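You operate a simulated robot arm through the tools that you are given. There is no shell and no other tool. Be economical: measure what you need, move in short steps, check, and stop when the job is done.

Carry out the task below with a simulated robot arm. There is one attempt and no reset: what you move stays moved.

Task
Set one black eyelet in the lot 21 swatch.
Fine: hang it in the retain rack after.
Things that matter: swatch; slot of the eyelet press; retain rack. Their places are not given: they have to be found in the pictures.

Only the result counts: the job must be done as asked and must still hold three seconds after the hand-in. Knocking over, shifting, dropping, spilling or breaking anything else fails it.

Robot
A 6-joint arm with a two-finger parallel gripper, fixed in place. Base frame: the origin is at the foot of the arm, x ahead of it, y to its left, z up; the work surface is at about z = 868. Units: mm, degrees, N and s.
With the tool pointing down near the work surface it reaches from about 240 to 640 mm from the base axis. Its first joint turns from -66.0 to 66.0 degrees. Payload 2.7 kg.
Tool frame: the origin (TCP) lies between the finger pads and is the grasp point; the fingertips stand 23 mm ahead of it; z points along the fingers, y is the line along which they close. Largest opening 94 mm; finger width 38, thickness 10; the body of the gripper, 54 by 96 mm, starts 39 mm behind the TCP.
Orientation is that of the tool frame in the base frame, as a unit quaternion [x, y, z, w]. With the fingers straight down and closing along the base's y, the tool's x points along the base's -x, its y along +y and its z along -z.

Tools
- The arm moves only by the tool servo_tool. Its argument "commands" is a list of rows, each a list of 7 numbers: the turn, a rotation vector about the tool's x, y, z in degrees, then the shift along the tool's x, y, z in cm, then the finger opening in cm, from 0 to 9.4. In form: [[wx, wy, wz, x, y, z, grip], ...]. A call has 1 to 12 rows; each row shifts and turns the commanded pose from where the row before left it, along the tool's axes as they then stand. Each row takes 0.2 s and may step no farther than 50 mm and 8.6 degrees from the row before; otherwise, or with a gripper value out of range, the whole call is refused. A pose out of reach is approached as far as the arm can. The call stops where the force on the tool passes 70 N (or 10 N more than at its start, if that is more) or the arm is blocked; 0.2 s more then pass. Each finger travels about 45 mm/s and halts on what it meets, pressing with about 21 N; the grip force reading is that of the motor and also rises with nothing between the fingers. The clock runs only during rows and for 0.2 s after the last one: add rows that do not move to give the fingers time. It gives the time, the measured TCP pose, the force on the tool (base axes), the opening and the grip force at its end, in the units of the frame above (readings bear some noise).
- Cameras (640 x 400 px; columns grow to the right, rows downward): "scene" is fixed at [80.9, -434.2, 1407.1]; the picture's right is [0.74, -0.67, 0.00], its down [-0.36, -0.40, -0.84] and it looks along [0.57, 0.62, -0.54] (base axes); focal length 325 px, centre (320, 200). "wrist" rides on the gripper at [-39, 0, -44] in the tool frame; the picture's right is [0.00, -1.00, 0.00], its down [0.97, 0.00, -0.24] and it looks along [0.24, 0.00, 0.97] (tool axes); focal length 218 px, centre (320, 200).
- grab_frame(camera): a new picture of that camera. No time passes.
- point_at(camera, pixels): for up to 12 pixels [column, row] of the newest picture of that camera ("zoom" is the newest enlarged one), the place [x, y, z] in the base frame of the surface seen there, good to about 2 mm. No time passes.
- zoom(camera, box): a new picture of the part [left, top, right, bottom] of that camera's present view, enlarged. No time passes.
- job_done(): hands the job in; it is judged then, once.

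Go step by step. Measure first, check grasps and placings, and put right what went wrong. The budget is 80 turns and 54 pictures, counting those below and the enlarged ones. Unless the task says otherwise, let go and move clear before handing in, and close with one line.

The tools are called by a JSON object that holds its "name" and its "arguments". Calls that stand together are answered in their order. servo_tool: Moves the arm, as the interface text tells. Its arguments: {"type":"object","properties":{"commands":{"type":"array","items":{"type":"array","items":{"type":"number"}}}},"required":["commands"]} The other tools are called the same way: grab_frame (camera) takes a picture; point_at (camera, pixels) gives the place of the surface under pixels of a picture; zoom (camera, box) takes an enlarged picture of a part of a camera's view; job_done () hands the job in.

At the start:

```text
t: 0.0
tool_pos: [327.0, 6.9, 1233.0]
tcp_rot: [0.0, 1.0, 0.0, 0.001]
ft_force: [0.1, 0.5, -0.5]
opening: 93.8
grip_force: 0.1
```

scene: 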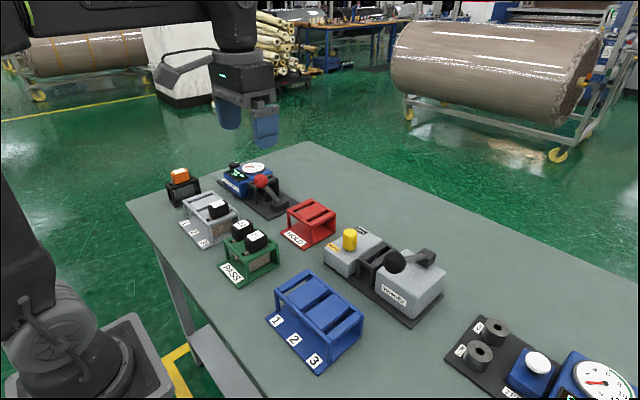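
wrist: 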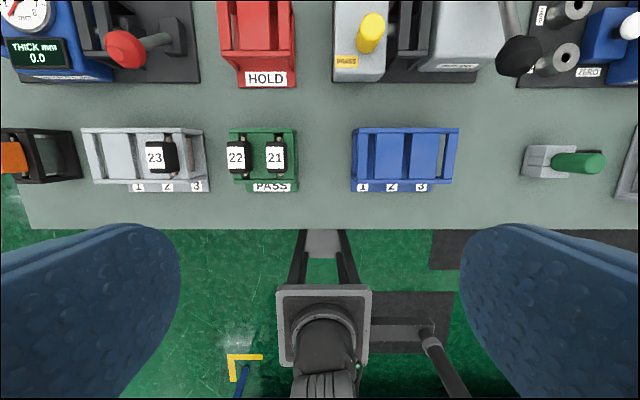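

The wrist view shows swatches 22 and 21 in the green PASS rack (~275,157), the eyelet press with a yellow knob marked BRASS (~370,35), and a blue rack 1-2-3. I'll enlarge these areas to read the labels.

{"name": "zoom", "arguments": {"camera": "wrist", "box": [310, 0, 640, 206]}}

{"name": "zoom", "arguments": {"camera": "scene", "box": [310, 210, 470, 330]}}

{"name": "zoom", "arguments": {"camera": "scene", "box": [160, 150, 340, 290]}}

{"name": "zoom", "arguments": {"camera": "wrist", "box": [0, 0, 310, 200]}}

```text
1.94 times, centred on (475, 103) of wrist
```

zoom: 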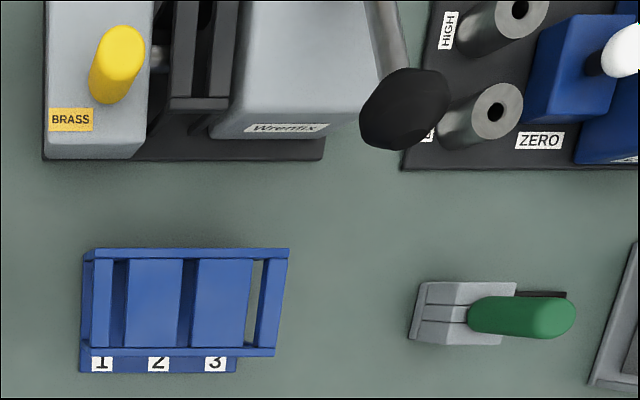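

```text
3.33 times, centred on (390, 270) of scene
```

zoom: 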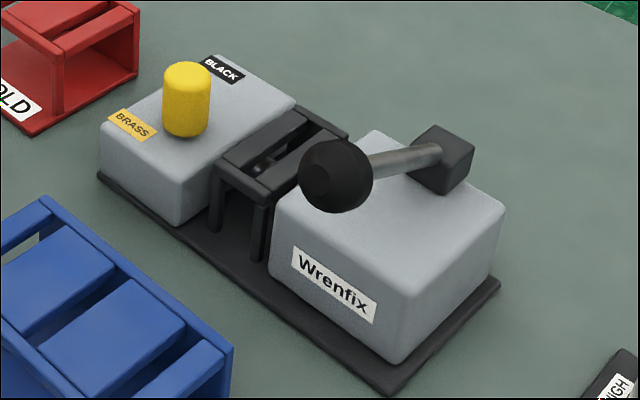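

```text
2.86 times, centred on (250, 220) of scene
```

zoom: 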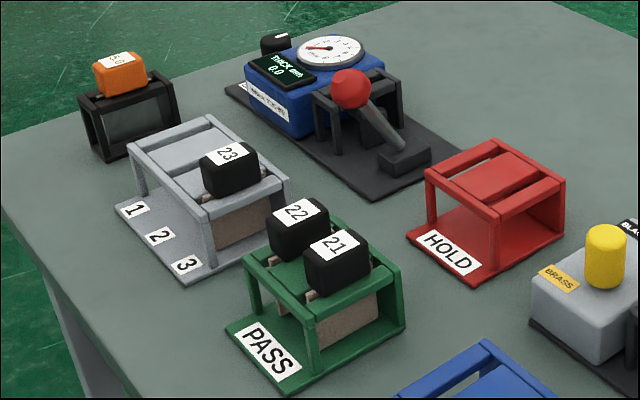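

```text
2.00 times, centred on (155, 100) of wrist
```

zoom: 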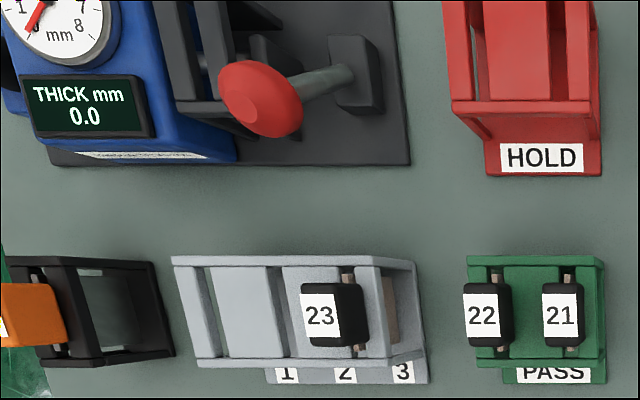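

The press has BRASS and BLACK marks with a yellow selector, and no rack labelled "retain" is seen yet. I'll measure the key points.

{"name": "point_at", "arguments": {"camera": "scene", "pixels": [[350, 232], [333, 248], [366, 228], [376, 255], [396, 262], [427, 255], [256, 240], [240, 228], [314, 275], [330, 345], [278, 320], [361, 318]]}}

{"name": "point_at", "arguments": {"camera": "wrist", "pixels": [[372, 25], [347, 61], [412, 50], [517, 55], [275, 157], [236, 157], [155, 157], [363, 187], [392, 187], [421, 187], [580, 163], [635, 190]]}}

```text
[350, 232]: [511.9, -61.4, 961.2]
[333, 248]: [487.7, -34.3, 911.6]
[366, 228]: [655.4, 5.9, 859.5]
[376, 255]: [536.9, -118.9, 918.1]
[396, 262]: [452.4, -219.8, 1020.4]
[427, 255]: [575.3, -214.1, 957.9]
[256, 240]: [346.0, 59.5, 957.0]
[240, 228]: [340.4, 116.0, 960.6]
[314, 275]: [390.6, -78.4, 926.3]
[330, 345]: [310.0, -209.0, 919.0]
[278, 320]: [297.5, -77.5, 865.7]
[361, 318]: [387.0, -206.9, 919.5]
```

```text
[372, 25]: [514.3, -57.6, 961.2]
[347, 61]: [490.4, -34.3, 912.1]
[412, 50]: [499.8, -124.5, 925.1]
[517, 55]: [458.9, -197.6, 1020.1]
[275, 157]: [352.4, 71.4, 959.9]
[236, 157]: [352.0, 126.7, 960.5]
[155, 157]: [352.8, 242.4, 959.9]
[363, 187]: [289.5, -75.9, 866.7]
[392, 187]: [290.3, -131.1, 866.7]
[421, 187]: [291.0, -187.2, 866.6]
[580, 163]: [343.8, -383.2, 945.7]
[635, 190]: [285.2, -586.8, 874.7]
```

I need to see the right side of the table and the press closer, so I'll move the arm to the right at height.

{"name": "servo_tool", "arguments": {"commands": [[0, 0, 0, 0, -5, 0, 9.4], [0, 0, 0, 0, -5, 0, 9.4], [0, 0, 0, 0, -5, 0, 9.4], [0, 0, 0, 0, -5, 0, 9.4], [0, 0, 0, 0, -5, 0, 9.4]]}}

{"name": "grab_frame", "arguments": {"camera": "wrist"}}

{"name": "grab_frame", "arguments": {"camera": "scene"}}

```text
t: 1.2
tool_pos: [325.1, -245.4, 1235.0]
tcp_rot: [0.0, 1.0, 0.0, 0.001]
ft_force: [0.0, 0.4, 0.0]
opening: 93.8
grip_force: 0.0
```

```text
47 pictures are left
```

wrist: 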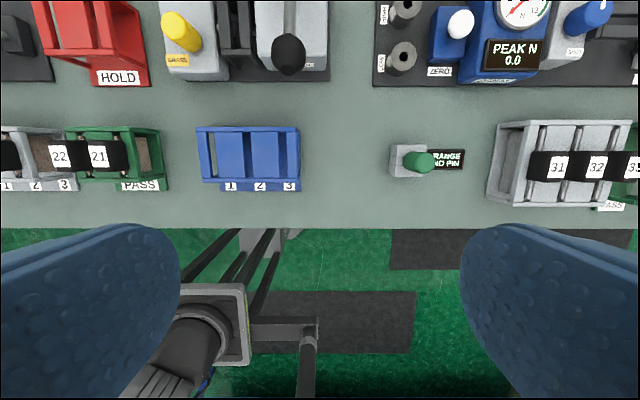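

```text
46 pictures are left
```

scene: 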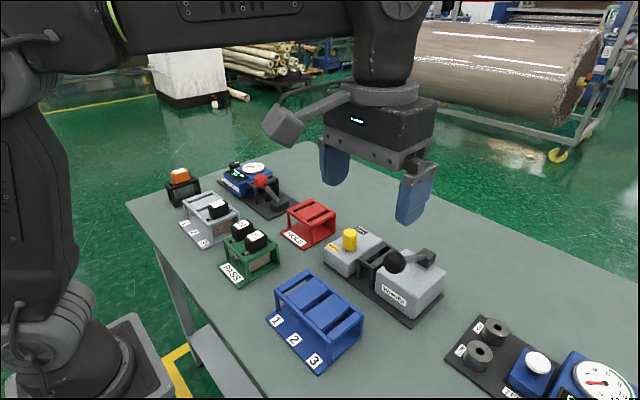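

A second station appears on the right. I'll move on a bit to see the rest of it, in case a "retain" label shows up there.

{"name": "servo_tool", "arguments": {"commands": [[0, 0, 0, 0, -5, 0, 9.4], [0, 0, 0, 0, -5, 0, 9.4], [0, 0, 0, 0, -5, 0, 9.4], [0, 0, 0, 0, -5, 0, 9.4], [0, 0, 0, 0, -5, 0, 9.4]]}}

{"name": "grab_frame", "arguments": {"camera": "wrist"}}

```text
t: 2.4
tool_pos: [314.8, -444.2, 1222.0]
tcp_rot: [0.0, 1.0, 0.001, 0.0]
ft_force: [0.5, 0.5, 0.6]
opening: 93.8
grip_force: 0.1
out of reach, approached as far as the arm can: row 4, 5
```

```text
45 pictures are left
```

wrist: 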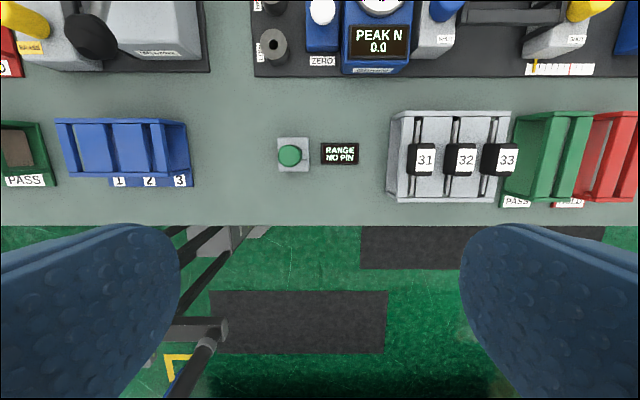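

By elimination the unlabelled blue 1-2-3 rack is the retain rack (grey is incoming, green is PASS, red is HOLD). Next I'll move over the press to study the selector, slot and lever.

{"name": "servo_tool", "arguments": {"commands": [[0, 0, 0, -2.4, 4.2, 0, 9.4], [0, 0, 0, -2.4, 4.2, 0, 9.4], [0, 0, 0, -2.4, 4.2, 0, 9.4], [0, 0, 0, -2.4, 4.2, 0, 9.4], [0, 0, 0, -2.4, 4.2, 0, 9.4], [0, 0, 0, -2.4, 4.2, 0, 9.4], [0, 0, 0, -2.4, 4.2, 0, 9.4], [0, 0, 0, -2.4, 4.2, 0, 9.4]]}}

{"name": "grab_frame", "arguments": {"camera": "wrist"}}

```text
t: 4.2
tool_pos: [505.7, -110.5, 1223.0]
tcp_rot: [0.001, 1.0, 0.0, 0.002]
ft_force: [-0.2, 0.3, -0.8]
opening: 94.1
grip_force: 0.0
```

```text
44 pictures are left
```

wrist: 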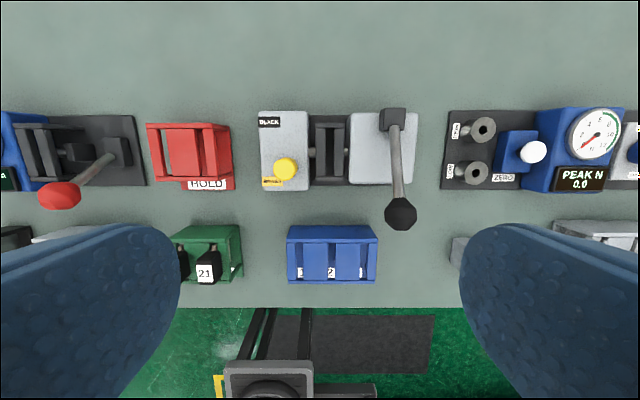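

{"name": "zoom", "arguments": {"camera": "wrist", "box": [240, 90, 432, 210]}}

{"name": "zoom", "arguments": {"camera": "wrist", "box": [160, 190, 400, 340]}}

```text
3.33 times, centred on (336, 150) of wrist
```

zoom: 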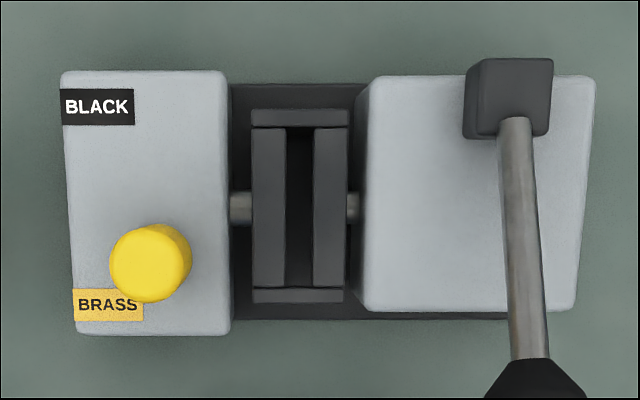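

```text
2.67 times, centred on (280, 265) of wrist
```

zoom: 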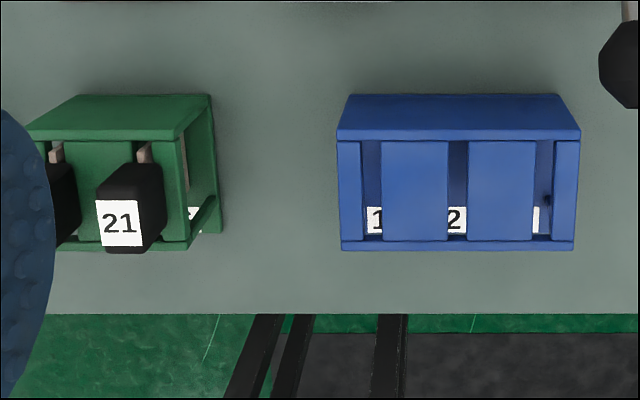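

The yellow selector stands at the BRASS end, BLACK is at the +x end, and the slot (column 330 in the full view) runs along x. I'll measure the press and the racks precisely.

{"name": "point_at", "arguments": {"camera": "wrist", "pixels": [[285, 168], [269, 122], [273, 181], [320, 150], [330, 150], [340, 150], [330, 124], [330, 179], [313, 153], [400, 212], [393, 120], [396, 165]]}}

{"name": "point_at", "arguments": {"camera": "zoom", "pixels": [[135, 185], [105, 207], [135, 207], [118, 240], [142, 160], [370, 185], [415, 150], [458, 185], [500, 180], [545, 170], [460, 120], [460, 245]]}}

```text
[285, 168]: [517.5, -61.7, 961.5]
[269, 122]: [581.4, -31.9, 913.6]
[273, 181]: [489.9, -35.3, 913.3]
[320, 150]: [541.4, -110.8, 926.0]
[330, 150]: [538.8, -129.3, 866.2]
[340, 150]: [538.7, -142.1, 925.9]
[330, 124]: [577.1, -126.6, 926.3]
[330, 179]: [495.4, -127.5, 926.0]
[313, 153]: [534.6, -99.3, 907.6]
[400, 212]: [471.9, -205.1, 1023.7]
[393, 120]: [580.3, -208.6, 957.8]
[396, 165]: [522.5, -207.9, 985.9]
```

```text
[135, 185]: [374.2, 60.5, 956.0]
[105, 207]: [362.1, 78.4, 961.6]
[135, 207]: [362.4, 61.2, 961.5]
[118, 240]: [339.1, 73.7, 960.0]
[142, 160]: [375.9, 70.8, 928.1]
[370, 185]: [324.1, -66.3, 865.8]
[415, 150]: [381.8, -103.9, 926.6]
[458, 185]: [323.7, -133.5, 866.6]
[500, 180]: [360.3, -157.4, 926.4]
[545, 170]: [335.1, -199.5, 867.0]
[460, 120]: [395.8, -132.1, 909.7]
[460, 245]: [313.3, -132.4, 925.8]
```

The knob is centred near (514, -60, top 961) and the slot near (536, -127). I'll lower over the knob with a 50 mm opening and check.

{"name": "servo_tool", "arguments": {"commands": [[0, 0, 0, -0.8, 4.9, 0, 5], [0, 0, 0, 0, 0.15, 4.5, 5], [0, 0, 0, 0, 0, 4.5, 5], [0, 0, 0, 0, 0, 4.5, 5], [0, 0, 0, 0, 0, 4.5, 5], [0, 0, 0, 0, 0, 3.5, 5], [0, 0, 0, 0, 0, 0, 5]]}}

{"name": "grab_frame", "arguments": {"camera": "wrist"}}

{"name": "grab_frame", "arguments": {"camera": "scene"}}

```text
t: 5.8
tool_pos: [513.4, -60.7, 1006.5]
tcp_rot: [0.0, 1.0, 0.0, 0.001]
ft_force: [0.4, -0.5, 0.3]
opening: 50.1
grip_force: 0.2
```

```text
41 pictures are left
```

wrist: 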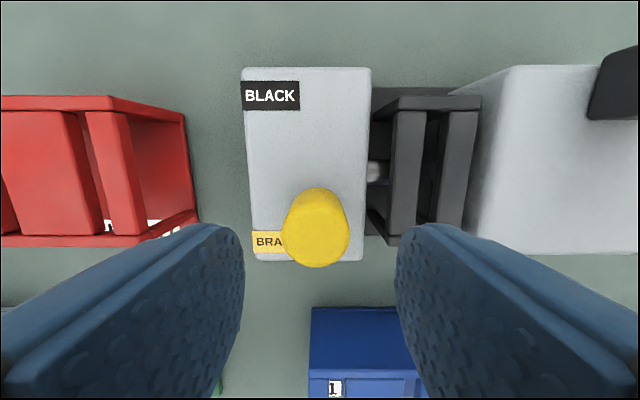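

```text
40 pictures are left
```

scene: 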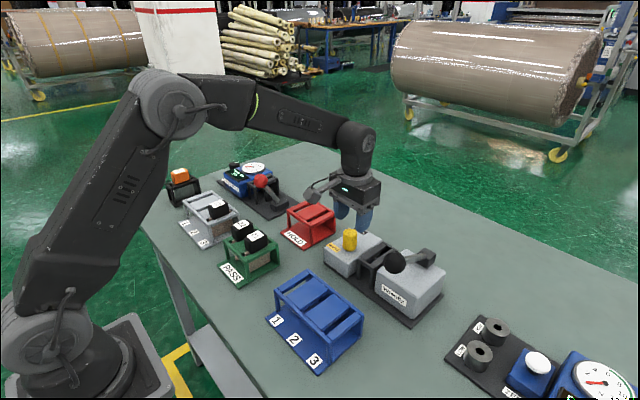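

The knob (316,230) sits between the fingers. I'll descend to z about 948 and close on it.

{"name": "servo_tool", "arguments": {"commands": [[0, 0, 0, 0, 0, 3, 5], [0, 0, 0, 0, 0, 2.8, 5], [0, 0, 0, 0, 0, 0, 3.5], [0, 0, 0, 0, 0, 0, 2], [0, 0, 0, 0, 0, 0, 1.5], [0, 0, 0, 0, 0, 0, 1.5]]}}

{"name": "point_at", "arguments": {"camera": "scene", "pixels": [[350, 240]]}}

```text
t: 7.2
tool_pos: [513.9, -59.2, 948.2]
tcp_rot: [0.0, 1.0, 0.001, -0.001]
ft_force: [-1.3, 11.5, -5.2]
opening: 31.7
grip_force: 45.1
```

```text
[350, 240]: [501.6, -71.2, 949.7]
```

The knob is gripped (31.7 mm across). I'll slide it toward BLACK (+x) in small steps.

{"name": "servo_tool", "arguments": {"commands": [[0, 0, 0, -0.5, 0.1, 0, 2.5], [0, 0, 0, -0.5, 0, 0, 2.5], [0, 0, 0, -0.5, 0, 0, 2.5], [0, 0, 0, -0.5, 0, 0, 2.5]]}}

{"name": "grab_frame", "arguments": {"camera": "wrist"}}

```text
t: 8.2
tool_pos: [532.7, -58.6, 947.4]
tcp_rot: [0.001, 1.0, 0.0, -0.001]
ft_force: [-2.7, -1.0, -15.6]
opening: 32.0
grip_force: 44.5
```

```text
39 pictures are left
```

wrist: 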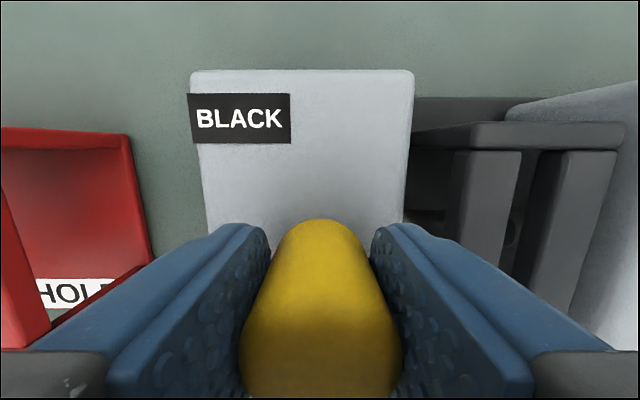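

The knob moves with little force. I'll check that the body stayed put (BLACK label at 240,118), then continue.

{"name": "point_at", "arguments": {"camera": "wrist", "pixels": [[240, 118], [300, 72], [316, 300]]}}

{"name": "servo_tool", "arguments": {"commands": [[0, 0, 0, -0.5, 0, 0, 2.5], [0, 0, 0, -0.5, 0, 0, 2.5], [0, 0, 0, -0.3, 0, 0, 2.5], [0, 0, 0, -0.3, 0, 0, 2.5], [0, 0, 0, -0.3, 0, 0, 2.5]]}}

{"name": "grab_frame", "arguments": {"camera": "wrist"}}

```text
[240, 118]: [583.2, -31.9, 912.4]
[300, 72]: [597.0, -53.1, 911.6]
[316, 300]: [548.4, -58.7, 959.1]
```

```text
t: 9.4
tool_pos: [552.7, -58.5, 946.5]
tcp_rot: [0.001, 1.0, -0.001, -0.001]
ft_force: [-2.6, -4.9, -15.4]
opening: 31.9
grip_force: 45.4
```

```text
38 pictures are left
```

wrist: 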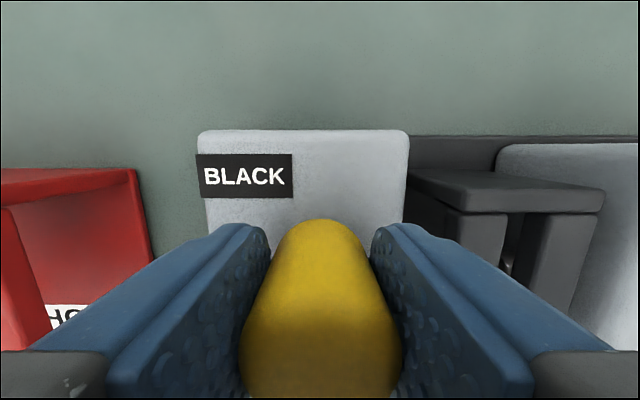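

The body is fixed and the knob has travelled 39 mm. I'll continue in small steps to find the end stop.

{"name": "servo_tool", "arguments": {"commands": [[0, 0, 0, -0.3, 0, -0.1, 2.5], [0, 0, 0, -0.3, 0, 0, 2.5], [0, 0, 0, -0.2, 0, 0, 2.5]]}}

```text
t: 10.2
tool_pos: [558.1, -58.2, 946.5]
tcp_rot: [0.0, 1.0, 0.001, -0.005]
ft_force: [-22.1, -4.0, -20.4]
opening: 32.1
grip_force: 44.8
```

Force rose to -22 N at x = 558, the mirrored position, so this is the end stop. I'll open, go up and look.

{"name": "servo_tool", "arguments": {"commands": [[0, 0, 0, 0.3, 0, 0, 2.5], [0, 0, 0, 0, 0, 0, 5], [0, 0, 0, 0, 0, 0, 5], [0, 0, 0, 0, 0, -4, 5], [0, 0, 0, 0, 0, -5, 5], [0, 0, 0, 0, 0, -5, 5]]}}

{"name": "grab_frame", "arguments": {"camera": "wrist"}}

```text
t: 11.6
tool_pos: [559.0, -59.5, 1091.6]
tcp_rot: [0.0, 1.0, -0.001, 0.001]
ft_force: [0.0, -0.5, 0.1]
opening: 49.9
grip_force: 0.1
```

```text
37 pictures are left
```

wrist: 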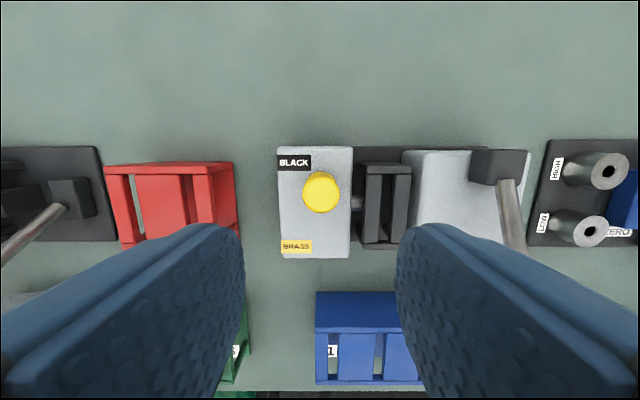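

The selector is now at BLACK. Next I'll go over swatch 21 at about (354, 70).

{"name": "servo_tool", "arguments": {"commands": [[0, 0, 0, 3.42, 2.16, 0, 5], [0, 0, 0, 3.42, 2.16, 0, 5], [0, 0, 0, 3.42, 2.16, 0, 5], [0, 0, 0, 3.42, 2.16, 0, 5], [0, 0, 0, 3.42, 2.16, 0, 5], [0, 0, 0, 3.42, 2.16, 0, 5], [0, 0, 0, 0, 0, 4, 5], [0, 0, 0, 0, 0, 4, 5]]}}

{"name": "grab_frame", "arguments": {"camera": "wrist"}}

{"name": "zoom", "arguments": {"camera": "scene", "box": [190, 190, 310, 290]}}

```text
t: 13.4
tool_pos: [352.4, 70.1, 1010.1]
tcp_rot: [0.0, 1.0, 0.001, 0.0]
ft_force: [-0.4, 0.5, 0.1]
opening: 49.9
grip_force: 0.0
```

```text
36 pictures are left
```

wrist: 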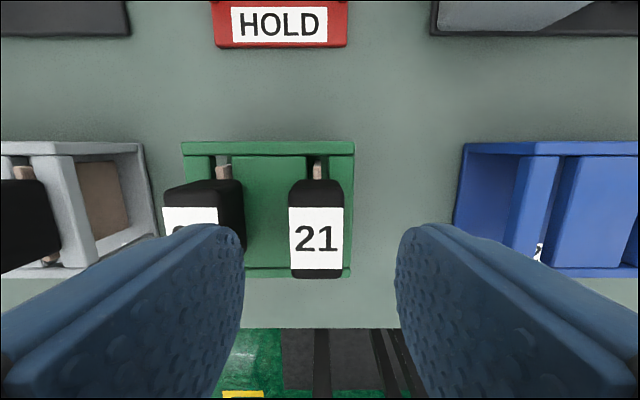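

```text
4.00 times, centred on (250, 240) of scene
```

zoom: 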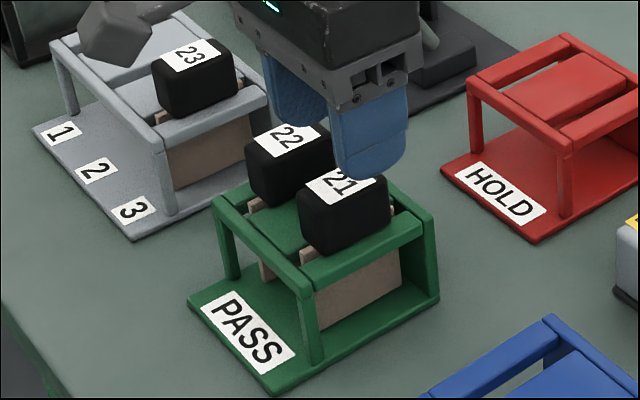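

Handle 21 (316,230) is centred between the open fingers. I'll measure its edges before descending.

{"name": "point_at", "arguments": {"camera": "wrist", "pixels": [[291, 235], [342, 235], [316, 184], [316, 266], [317, 170], [316, 275], [240, 215], [167, 215], [200, 190], [325, 150], [296, 160]]}}

{"name": "point_at", "arguments": {"camera": "zoom", "pixels": [[335, 245], [335, 215], [308, 255], [365, 275], [310, 300], [390, 275]]}}

```text
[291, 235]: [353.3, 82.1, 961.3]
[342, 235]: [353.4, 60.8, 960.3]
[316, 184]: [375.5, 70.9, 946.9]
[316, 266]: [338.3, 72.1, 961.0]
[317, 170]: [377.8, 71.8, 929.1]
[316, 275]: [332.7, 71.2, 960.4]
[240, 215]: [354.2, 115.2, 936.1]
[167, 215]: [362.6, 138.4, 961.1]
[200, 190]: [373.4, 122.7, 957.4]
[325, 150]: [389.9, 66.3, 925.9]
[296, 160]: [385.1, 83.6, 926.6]
```

```text
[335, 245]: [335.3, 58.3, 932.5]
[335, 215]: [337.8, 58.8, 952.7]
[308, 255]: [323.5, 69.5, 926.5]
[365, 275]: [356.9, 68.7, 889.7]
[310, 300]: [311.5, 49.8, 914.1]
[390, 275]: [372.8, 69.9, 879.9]
```

The handle spans x 332–376, y 60–83, with its top at 961. I'll descend to z about 953, close, and read.

{"name": "servo_tool", "arguments": {"commands": [[0, 0, 0, -0.1, 0.12, 2, 5], [0, 0, 0, 0, 0, 2, 5], [0, 0, 0, 0, 0, 1.65, 5], [0, 0, 0, 0, 0, 0, 3], [0, 0, 0, 0, 0, 0, 1.8], [0, 0, 0, 0, 0, 0, 1.5], [0, 0, 0, 0, 0, 0, 1.5]]}}

```text
t: 15.0
tool_pos: [354.2, 72.3, 954.3]
tcp_rot: [0.001, 1.0, 0.0, 0.001]
ft_force: [0.1, -0.5, -0.1]
opening: 25.5
grip_force: 20.3
```

The handle is gripped at 25.5 mm with no side force. I'll lift straight up 120 mm.

{"name": "servo_tool", "arguments": {"commands": [[0, 0, 0, 0, 0, -2, 1.5], [0, 0, 0, 0, 0, -2.5, 1.5], [0, 0, 0, 0, 0, -2.5, 1.5], [0, 0, 0, 0, 0, -2.5, 1.5], [0, 0, 0, 0, 0, -2.5, 1.5]]}}

{"name": "grab_frame", "arguments": {"camera": "wrist"}}

{"name": "grab_frame", "arguments": {"camera": "scene"}}

```text
t: 16.2
tool_pos: [353.7, 72.3, 1073.9]
tcp_rot: [0.0, 1.0, 0.0, 0.001]
ft_force: [0.0, 0.5, -0.5]
opening: 25.6
grip_force: 21.0
```

```text
34 pictures are left
```

wrist: 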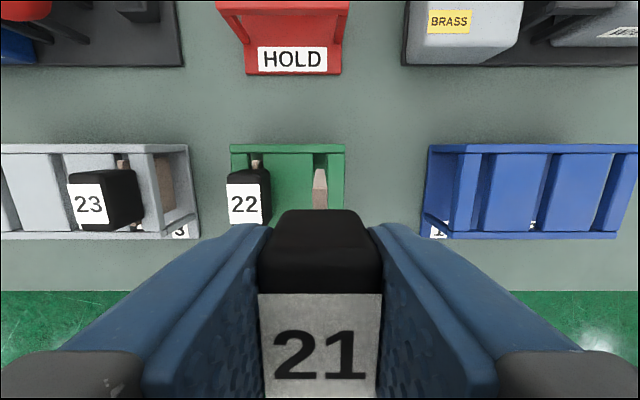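

```text
33 pictures are left
```

scene: 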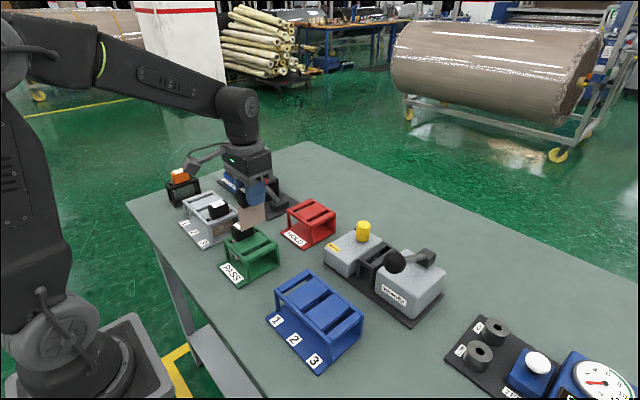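

Swatch 21 is in hand. I'll carry it at this height to above the press slot, about (536, -127), and look.

{"name": "servo_tool", "arguments": {"commands": [[0, 0, 0, -3.03, -3.32, 0, 1.5], [0, 0, 0, -3.03, -3.32, 0, 1.5], [0, 0, 0, -3.03, -3.32, 0, 1.5], [0, 0, 0, -3.03, -3.32, 0, 1.5], [0, 0, 0, -3.03, -3.32, 0, 1.5], [0, 0, 0, -3.03, -3.32, 0, 1.5], [0, 0, 0, 0, 0, 0, 1.5]]}}

{"name": "grab_frame", "arguments": {"camera": "wrist"}}

{"name": "zoom", "arguments": {"camera": "scene", "box": [310, 160, 470, 330]}}

```text
t: 17.8
tool_pos: [534.6, -126.5, 1071.3]
tcp_rot: [0.0, 1.0, 0.002, 0.0]
ft_force: [-0.1, 0.3, -0.3]
opening: 25.5
grip_force: 21.0
```

```text
32 pictures are left
```

wrist: 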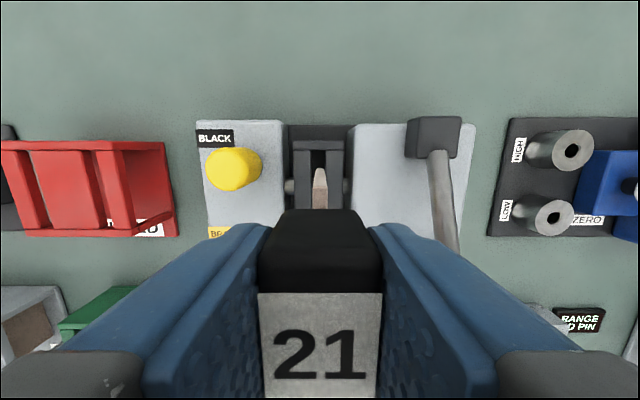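

```text
2.35 times, centred on (390, 245) of scene
```

zoom: 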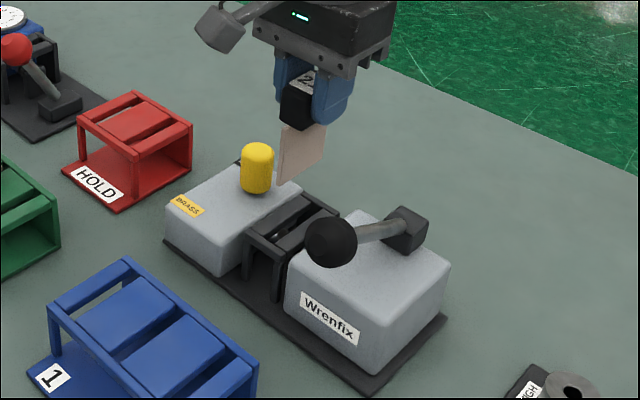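

The swatch edge (320,185) hangs over the slot. I'll enlarge this and measure the slot edges.

{"name": "zoom", "arguments": {"camera": "wrist", "box": [270, 120, 366, 216]}}

```text
4.17 times, centred on (318, 168) of wrist
```

zoom: 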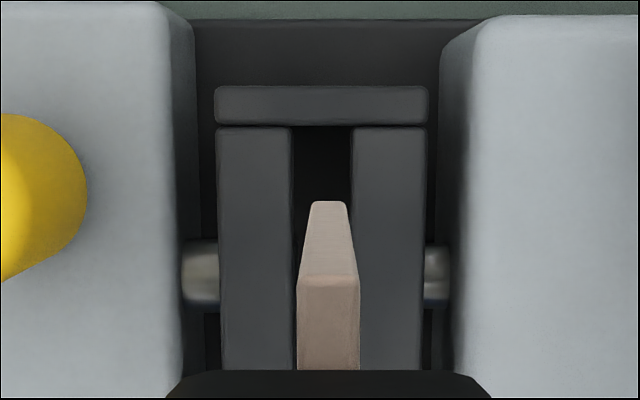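

{"name": "point_at", "arguments": {"camera": "zoom", "pixels": [[220, 150], [288, 150], [356, 150], [424, 150], [320, 90], [320, 122], [302, 285], [355, 285], [328, 285], [328, 205], [328, 340]]}}

```text
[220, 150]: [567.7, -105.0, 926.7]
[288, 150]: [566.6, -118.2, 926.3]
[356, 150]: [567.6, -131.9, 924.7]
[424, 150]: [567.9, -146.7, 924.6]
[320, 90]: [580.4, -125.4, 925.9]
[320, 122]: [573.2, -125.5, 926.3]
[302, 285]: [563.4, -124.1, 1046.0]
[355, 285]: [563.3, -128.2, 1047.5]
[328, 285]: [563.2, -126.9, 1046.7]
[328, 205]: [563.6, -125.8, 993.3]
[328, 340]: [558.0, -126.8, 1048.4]
```

The slot centre is y ≈ -125.5, x ≈ 536. Before descending I'll check the height of the right block near the fingers.

{"name": "point_at", "arguments": {"camera": "wrist", "pixels": [[390, 150], [392, 180], [410, 200], [381, 170], [385, 130], [262, 165], [275, 170]]}}

{"name": "point_at", "arguments": {"camera": "zoom", "pixels": [[470, 200], [490, 200], [500, 300], [150, 200]]}}

```text
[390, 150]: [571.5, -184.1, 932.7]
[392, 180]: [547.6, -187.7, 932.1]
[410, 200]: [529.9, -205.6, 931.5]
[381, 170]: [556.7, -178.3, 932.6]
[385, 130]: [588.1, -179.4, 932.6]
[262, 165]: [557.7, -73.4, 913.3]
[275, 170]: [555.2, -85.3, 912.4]
```

```text
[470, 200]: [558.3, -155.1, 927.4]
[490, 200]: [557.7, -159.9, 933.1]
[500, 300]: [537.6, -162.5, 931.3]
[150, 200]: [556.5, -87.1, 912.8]
```

The right block's top is at z 932 with its edge at y ≈ -155, so I'll open only slightly on release. Now I'll align and descend gently.

{"name": "servo_tool", "arguments": {"commands": [[0, 0, 0, -0.14, 0.1, 2, 1.5], [0, 0, 0, 0, 0, 2, 1.5], [0, 0, 0, 0, 0, 2, 1.5], [0, 0, 0, 0, 0, 1.5, 1.5], [0, 0, 0, 0, 0, 1.5, 1.5], [0, 0, 0, 0, 0, 1.5, 1.5], [0, 0, 0, 0, 0, 0, 1.5]]}}

{"name": "grab_frame", "arguments": {"camera": "wrist"}}

{"name": "zoom", "arguments": {"camera": "scene", "box": [310, 190, 450, 310]}}

```text
t: 19.4
tool_pos: [537.8, -125.2, 968.6]
tcp_rot: [0.0, 1.0, 0.0, 0.0]
ft_force: [0.0, -0.8, -0.2]
opening: 25.3
grip_force: 21.0
```

```text
29 pictures are left
```

wrist: 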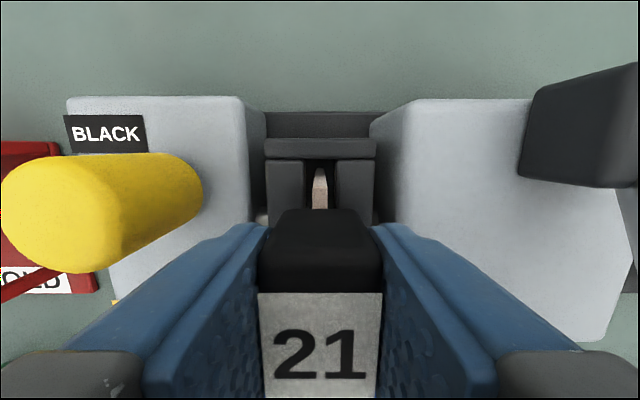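

```text
3.33 times, centred on (380, 250) of scene
```

zoom: 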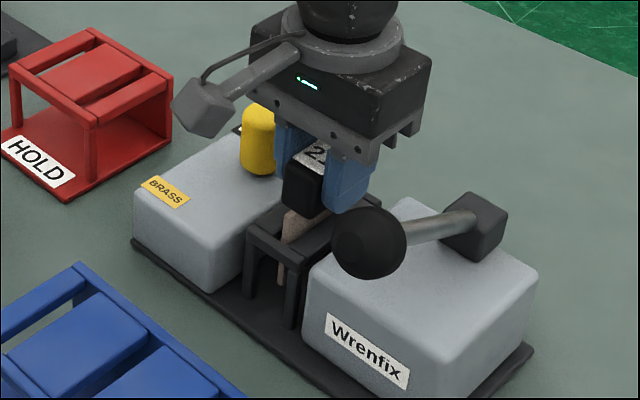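

The swatch is in the slot without contact force. I'll lower the last 14 mm.

{"name": "servo_tool", "arguments": {"commands": [[0, 0, 0, 0.1, 0, 0.7, 1.5], [0, 0, 0, 0, 0, 0.4, 1.5], [0, 0, 0, 0, 0, 0.3, 1.5], [0, 0, 0, 0, 0, 0, 1.5]]}}

```text
t: 20.4
tool_pos: [535.4, -125.2, 953.9]
tcp_rot: [0.0, 1.0, 0.001, -0.001]
ft_force: [0.3, 0.1, -0.2]
opening: 25.5
grip_force: 21.2
```

{"name": "servo_tool", "arguments": {"commands": [[0, 0, 0, 0, 0, 0.1, 1.5], [0, 0, 0, 0, 0, 0, 1.5]]}}

{"name": "zoom", "arguments": {"camera": "scene", "box": [340, 210, 420, 280]}}

```text
t: 21.0
tool_pos: [536.3, -126.1, 953.6]
tcp_rot: [0.0, 1.0, 0.0, 0.001]
ft_force: [-0.5, 1.6, 1.4]
opening: 25.6
grip_force: 20.9
```

```text
5.71 times, centred on (380, 245) of scene
```

zoom: 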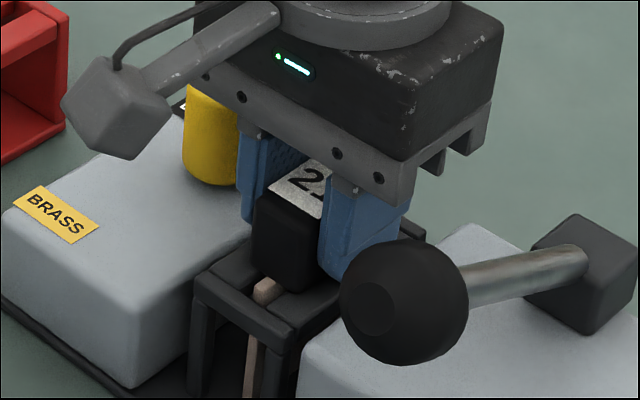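

It's seated (contact 1.4 N). I'll open to 36 mm and lift clear.

{"name": "servo_tool", "arguments": {"commands": [[0, 0, 0, 0, 0, 0, 3.4], [0, 0, 0, 0, 0, 0, 3.4], [0, 0, 0, 0, 0, -1.5, 3.4], [0, 0, 0, 0, 0, -3, 3.4], [0, 0, 0, 0, 0, -4.5, 3.4], [0, 0, 0, 0, 0, -4.5, 3.4]]}}

{"name": "grab_frame", "arguments": {"camera": "wrist"}}

{"name": "zoom", "arguments": {"camera": "scene", "box": [310, 200, 450, 320]}}

```text
t: 22.4
tool_pos: [535.7, -125.2, 1088.4]
tcp_rot: [0.0, 1.0, 0.001, 0.0]
ft_force: [-0.1, -0.2, 0.2]
opening: 34.1
grip_force: 0.0
```

```text
26 pictures are left
```

wrist: 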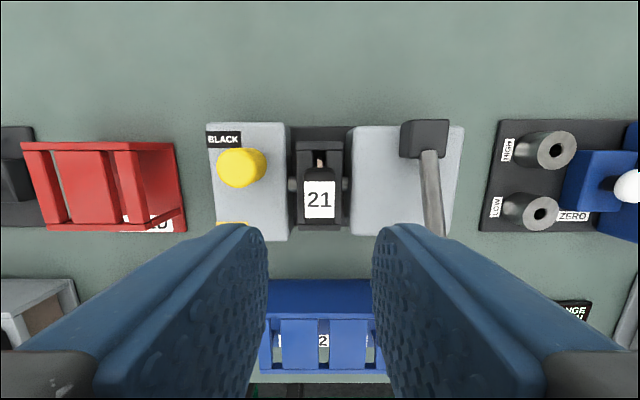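

```text
3.33 times, centred on (380, 260) of scene
```

zoom: 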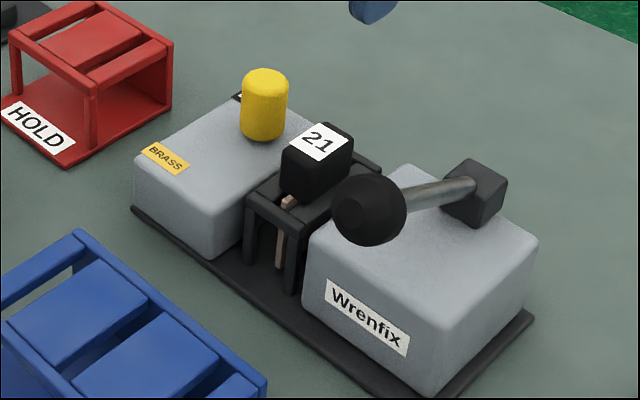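

The swatch is hung in the press slot, and the lever knob centre is near (462, -208, 1010). I'll close the fingers and move above it.

{"name": "servo_tool", "arguments": {"commands": [[0, 0, 0, 2.5, -2.77, 0, 0], [0, 0, 0, 2.5, -2.77, 0, 0], [0, 0, 0, 2.5, -2.77, 0, 0], [0, 0, 0, 0, 0, 0, 0]]}}

{"name": "grab_frame", "arguments": {"camera": "wrist"}}

{"name": "grab_frame", "arguments": {"camera": "scene"}}

```text
t: 23.4
tool_pos: [461.6, -208.7, 1089.7]
tcp_rot: [0.0, 1.0, 0.001, 0.001]
ft_force: [0.5, 1.6, 0.6]
opening: 0.0
grip_force: 20.8
```

```text
24 pictures are left
```

wrist: 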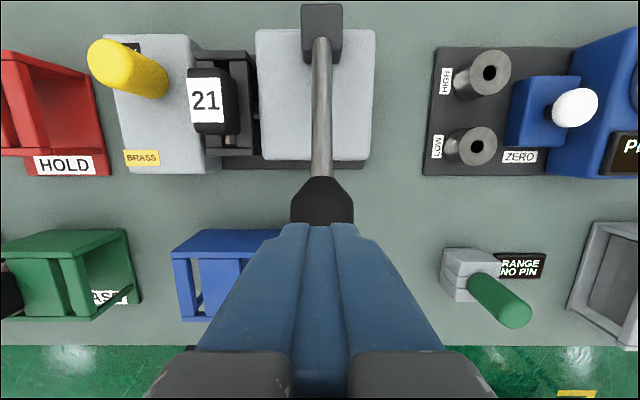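

```text
23 pictures are left
```

scene: 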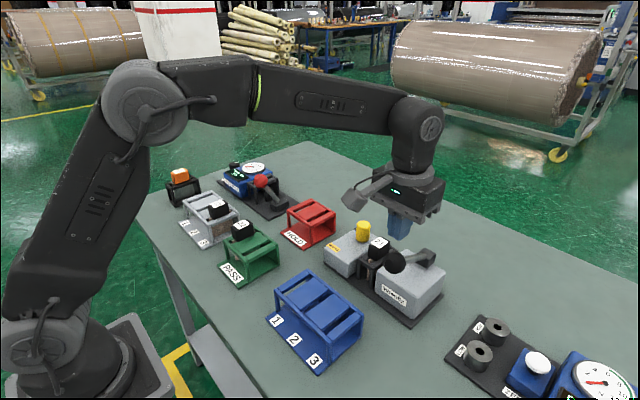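

The fingers are over the knob (322,205). I'll press down step by step.

{"name": "servo_tool", "arguments": {"commands": [[0, 0, 0, 0.2, 0, 2, 0], [0, 0, 0, 0, 0, 1.5, 0], [0, 0, 0, 0, 0, 0.8, 0], [0, 0, 0, 0, 0, 0.8, 0], [0, 0, 0, 0.1, 0, 0.8, 0]]}}

{"name": "grab_frame", "arguments": {"camera": "scene"}}

```text
t: 24.6
tool_pos: [457.3, -207.7, 1030.2]
tcp_rot: [0.0, 1.0, 0.0, 0.001]
ft_force: [-3.2, -1.6, 4.9]
opening: 0.0
grip_force: 21.3
```

```text
22 pictures are left
```

scene: 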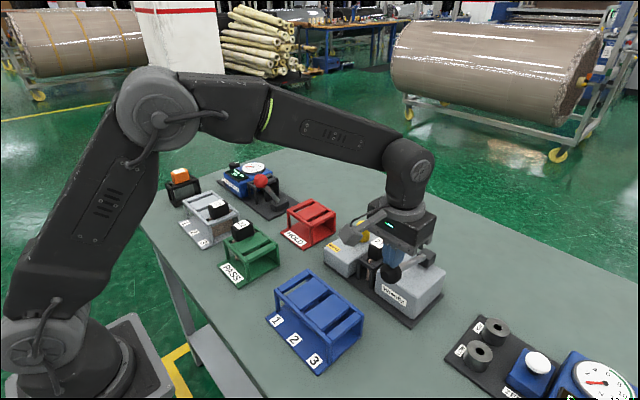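

The knob is yielding with about 5 N of resistance, so I'll keep pressing down along the arc until the stop.

{"name": "servo_tool", "arguments": {"commands": [[0, 0, 0, 0.2, 0, 0.8, 0], [0, 0, 0, 0.2, 0, 0.8, 0], [0, 0, 0, 0.2, 0, 0.8, 0], [0, 0, 0, 0.1, 0, 0.8, 0], [0, 0, 0, 0, 0, 0.8, 0]]}}

{"name": "grab_frame", "arguments": {"camera": "wrist"}}

```text
t: 25.8
tool_pos: [452.2, -210.3, 989.1]
tcp_rot: [0.0, 1.0, 0.0, 0.001]
ft_force: [-5.2, 0.5, 8.2]
opening: 0.1
grip_force: 20.6
```

```text
21 pictures are left
```

wrist: 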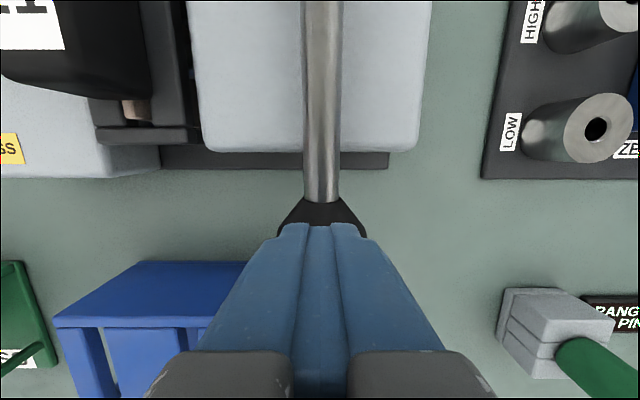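

The lever is nearly level now. I'll continue in small steps to the stop.

{"name": "servo_tool", "arguments": {"commands": [[0, 0, 0, 0, 0, 0.5, 0], [0, 0, 0, 0, 0, 0.5, 0], [0, 0, 0, 0, 0, 0.5, 0], [0, 0, 0, 0, 0, 0.5, 0]]}}

```text
t: 26.7
tool_pos: [452.8, -210.7, 982.3]
tcp_rot: [0.0, 1.0, -0.002, 0.005]
ft_force: [-5.6, 2.9, 10.9]
opening: 0.1
grip_force: 21.2
stopped in row 4: the force on the tool passed its limit (the readings are from after the stop); the commanded pose is now the measured one
```

A hard stop was reached at z = 982, so the stroke is complete. I'll raise slowly, following the lever, then look.

{"name": "servo_tool", "arguments": {"commands": [[0, 0, 0, -0.1, 0, -1, 0], [0, 0, 0, -0.1, 0, -1, 0], [0, 0, 0, -0.1, 0, -1, 0], [0, 0, 0, -0.2, 0, -1.5, 0], [0, 0, 0, -0.2, 0, -1.5, 0], [0, 0, 0, -0.2, 0, -2, 0], [0, 0, 0, 0, 0, -3, 0], [0, 0, 0, 0, 0, -3, 0]]}}

{"name": "grab_frame", "arguments": {"camera": "wrist"}}

{"name": "zoom", "arguments": {"camera": "scene", "box": [310, 190, 470, 320]}}

```text
t: 28.5
tool_pos: [459.2, -208.8, 1121.6]
tcp_rot: [0.0, 1.0, -0.002, 0.005]
ft_force: [0.1, 0.5, -0.4]
opening: 0.2
grip_force: 20.9
```

```text
20 pictures are left
```

wrist: 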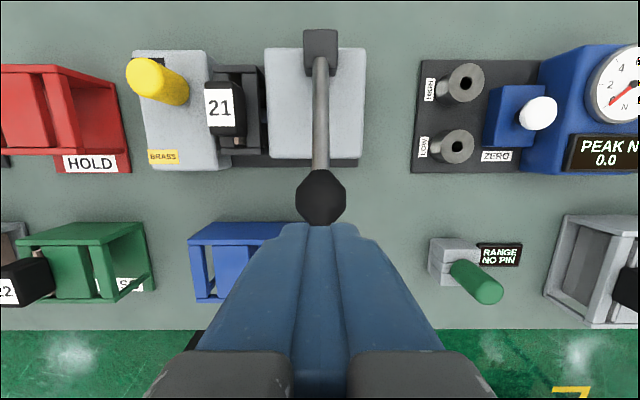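

```text
3.08 times, centred on (390, 255) of scene
```

zoom: 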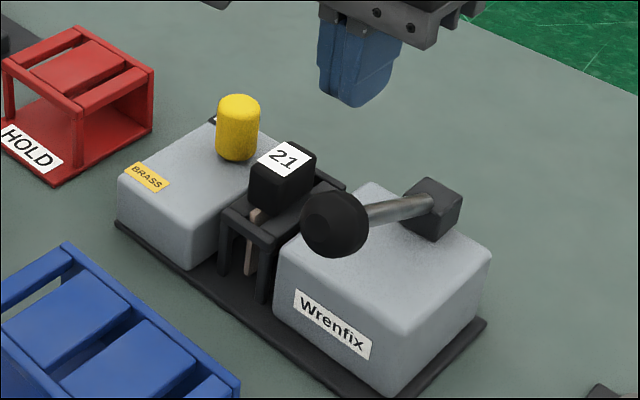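

The lever sprang back up and the swatch is in place. I'll return over the swatch, opening to 36 mm.

{"name": "servo_tool", "arguments": {"commands": [[0, 0.5, 0, -2.57, 2.78, 0, 3.6], [0, 0, 0, -2.57, 2.78, 0, 3.6], [0, 0, 0, -2.57, 2.78, 0, 3.6], [0, 0, 0, 0, 0, 4, 3.6], [0, 0, 0, 0, 0, 3.5, 3.6], [0, 0, 0, 0, 0, 0, 3.6]]}}

{"name": "grab_frame", "arguments": {"camera": "wrist"}}

```text
t: 29.9
tool_pos: [537.6, -126.1, 1045.4]
tcp_rot: [0.001, 1.0, -0.001, 0.0]
ft_force: [0.2, -0.1, 0.1]
opening: 36.1
grip_force: 0.1
```

```text
18 pictures are left
```

wrist: 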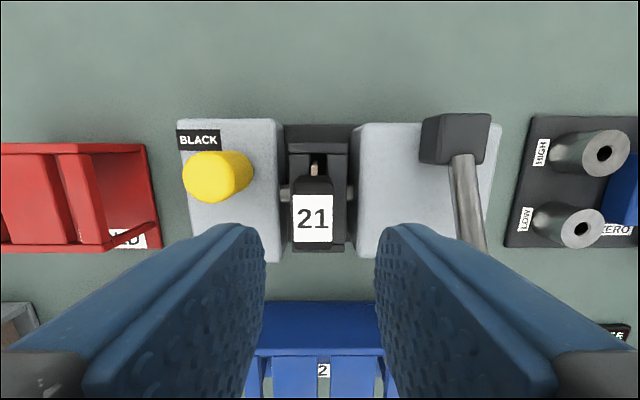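

Handle 21 appears at column ~312, slightly left of the finger centre. I'll measure it.

{"name": "point_at", "arguments": {"camera": "wrist", "pixels": [[294, 220], [332, 220], [312, 238], [316, 168], [292, 158], [342, 158], [312, 182], [312, 250]]}}

{"name": "zoom", "arguments": {"camera": "wrist", "box": [270, 130, 366, 260]}}

```text
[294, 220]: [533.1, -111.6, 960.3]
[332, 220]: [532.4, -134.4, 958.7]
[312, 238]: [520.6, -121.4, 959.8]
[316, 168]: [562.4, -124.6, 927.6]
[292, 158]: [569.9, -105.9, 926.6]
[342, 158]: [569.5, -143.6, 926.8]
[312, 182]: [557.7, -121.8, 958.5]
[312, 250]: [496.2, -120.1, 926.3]
```

```text
3.08 times, centred on (318, 195) of wrist
```

zoom: 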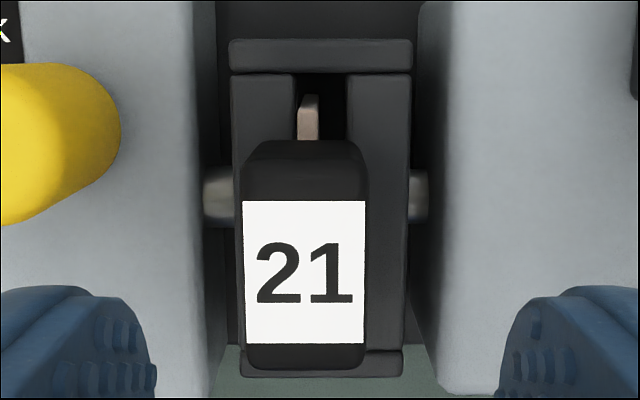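

The handle shifted to y ≈ -123, perhaps leaning slightly from the punch. I'll shift 3 mm, descend and grip.

{"name": "servo_tool", "arguments": {"commands": [[0, 0, 0, 0.1, 0.3, 3, 3.6], [0, 0, 0, 0, 0, 3, 3.6], [0, 0, 0, 0, 0, 2, 3.6], [0, 0, 0, 0, 0, 1.1, 3.6], [0, 0, 0, 0, 0, 0, 2.6], [0, 0, 0, 0, 0, 0, 1.5], [0, 0, 0, 0, 0, 0, 1.5]]}}

```text
t: 31.5
tool_pos: [536.2, -124.6, 953.1]
tcp_rot: [0.0, 1.0, -0.002, 0.0]
ft_force: [-0.3, -0.3, -0.7]
opening: 25.2
grip_force: 21.0
```

It's gripped at 25.2 mm with no side force. I'll lift straight up 120 mm and inspect for the eyelet.

{"name": "servo_tool", "arguments": {"commands": [[0, 0, 0, 0, 0, -2, 1.5], [0, 0, 0, 0, 0, -2.5, 1.5], [0, 0, 0, 0, 0, -2.5, 1.5], [0, 0, 0, 0, 0, -2.5, 1.5], [0, 0, 0, 0, 0, -2.5, 1.5]]}}

{"name": "grab_frame", "arguments": {"camera": "wrist"}}

{"name": "zoom", "arguments": {"camera": "scene", "box": [340, 150, 440, 230]}}

```text
t: 32.7
tool_pos: [538.8, -123.3, 1076.3]
tcp_rot: [0.001, 1.0, -0.003, 0.0]
ft_force: [-0.7, 0.3, -0.6]
opening: 25.3
grip_force: 20.8
```

```text
16 pictures are left
```

wrist: 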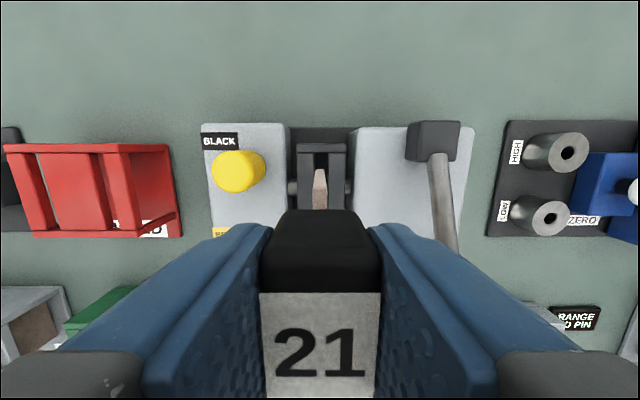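

```text
5.00 times, centred on (390, 190) of scene
```

zoom: 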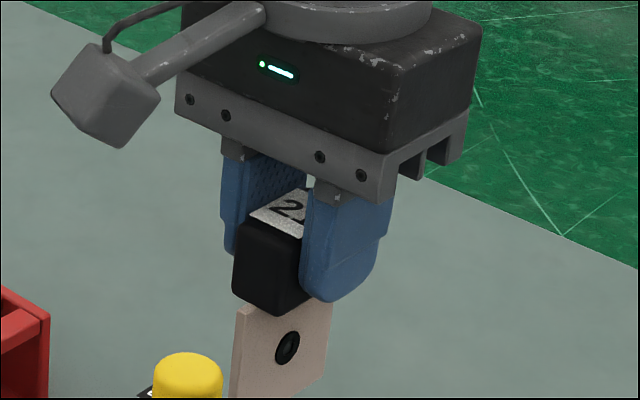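

A black eyelet is clearly set in the cloth (285,347 in the enlargement). I'll carry it to above the blue rack, slot 1 (about y -75, x 354).

{"name": "servo_tool", "arguments": {"commands": [[0, 0, 0, 3.7, 0.97, 0, 1.5], [0, 0, 0, 3.7, 0.97, 0, 1.5], [0, 0, 0, 3.7, 0.97, 0, 1.5], [0, 0, 0, 3.7, 0.97, 0, 1.5], [0, 0, 0, 3.7, 0.97, 0, 1.5], [0, 0, 0, 0, 0, 0, 1.5]]}}

{"name": "grab_frame", "arguments": {"camera": "wrist"}}

{"name": "zoom", "arguments": {"camera": "wrist", "box": [260, 120, 420, 220]}}

```text
t: 34.1
tool_pos: [353.1, -74.6, 1075.4]
tcp_rot: [0.0, 1.0, -0.002, 0.0]
ft_force: [0.1, 0.3, -0.1]
opening: 25.3
grip_force: 20.9
```

```text
14 pictures are left
```

wrist: 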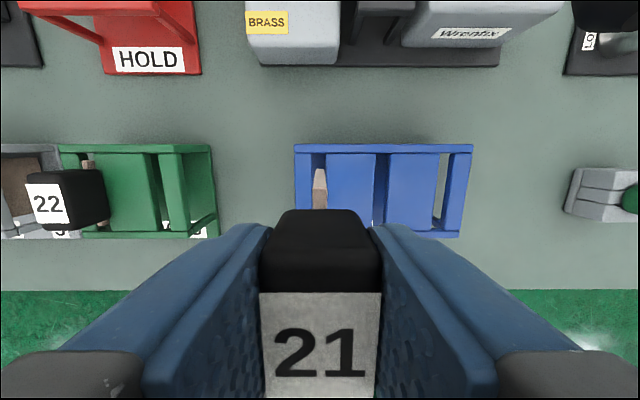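

```text
4.00 times, centred on (340, 170) of wrist
```

zoom: 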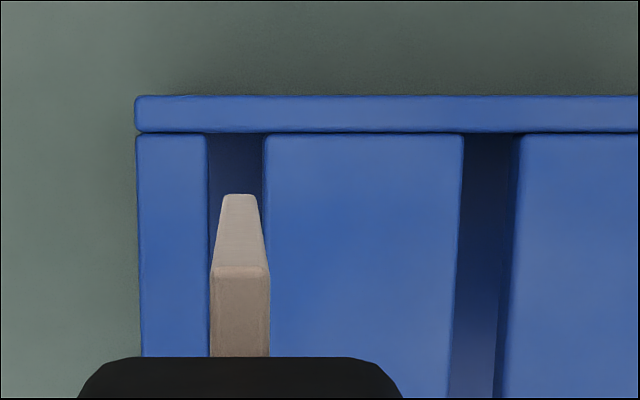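

{"name": "point_at", "arguments": {"camera": "zoom", "pixels": [[202, 160], [270, 160], [455, 160], [522, 160], [142, 160], [240, 100], [240, 130], [214, 275], [266, 275], [240, 197]]}}

```text
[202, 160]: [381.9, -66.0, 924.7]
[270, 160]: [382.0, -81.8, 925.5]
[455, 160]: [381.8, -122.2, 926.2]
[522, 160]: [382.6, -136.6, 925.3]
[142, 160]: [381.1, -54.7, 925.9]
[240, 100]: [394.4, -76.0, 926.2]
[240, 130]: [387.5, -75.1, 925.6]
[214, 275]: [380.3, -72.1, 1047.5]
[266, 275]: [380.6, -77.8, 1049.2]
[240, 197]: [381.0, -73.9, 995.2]
```

The swatch (y ≈ -75) is centred on slot 1 (y -67 to -81) with margin in x too. I'll descend gently.

{"name": "servo_tool", "arguments": {"commands": [[0, 0, 0, 0, 0.05, 2.5, 1.5], [0, 0, 0, 0, 0, 2.5, 1.5], [0, 0, 0, 0, 0, 2, 1.5], [0, 0, 0, 0, 0, 1.5, 1.5], [0, 0, 0, 0, 0, 1.5, 1.5], [0, 0, 0, 0, 0, 1.2, 1.5], [0, 0, 0, 0, 0, 0.6, 1.5], [0, 0, 0, 0, 0, 0.3, 1.5], [0, 0, 0, 0, 0, 0, 1.5]]}}

{"name": "zoom", "arguments": {"camera": "scene", "box": [250, 230, 390, 370]}}

```text
t: 36.1
tool_pos: [350.5, -76.0, 953.5]
tcp_rot: [0.001, 1.0, -0.001, 0.001]
ft_force: [-1.1, -0.2, 6.8]
opening: 25.7
grip_force: 21.3
```

```text
2.86 times, centred on (320, 300) of scene
```

zoom: 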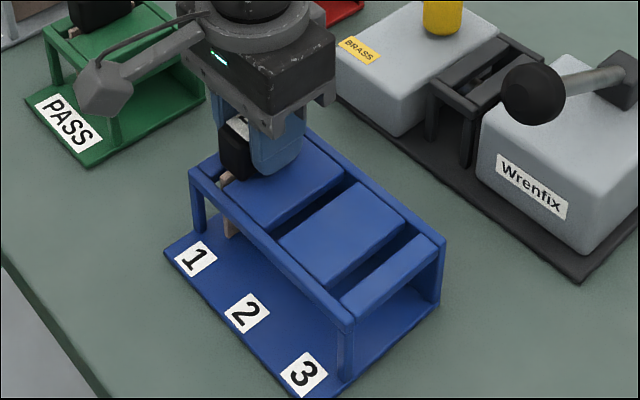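

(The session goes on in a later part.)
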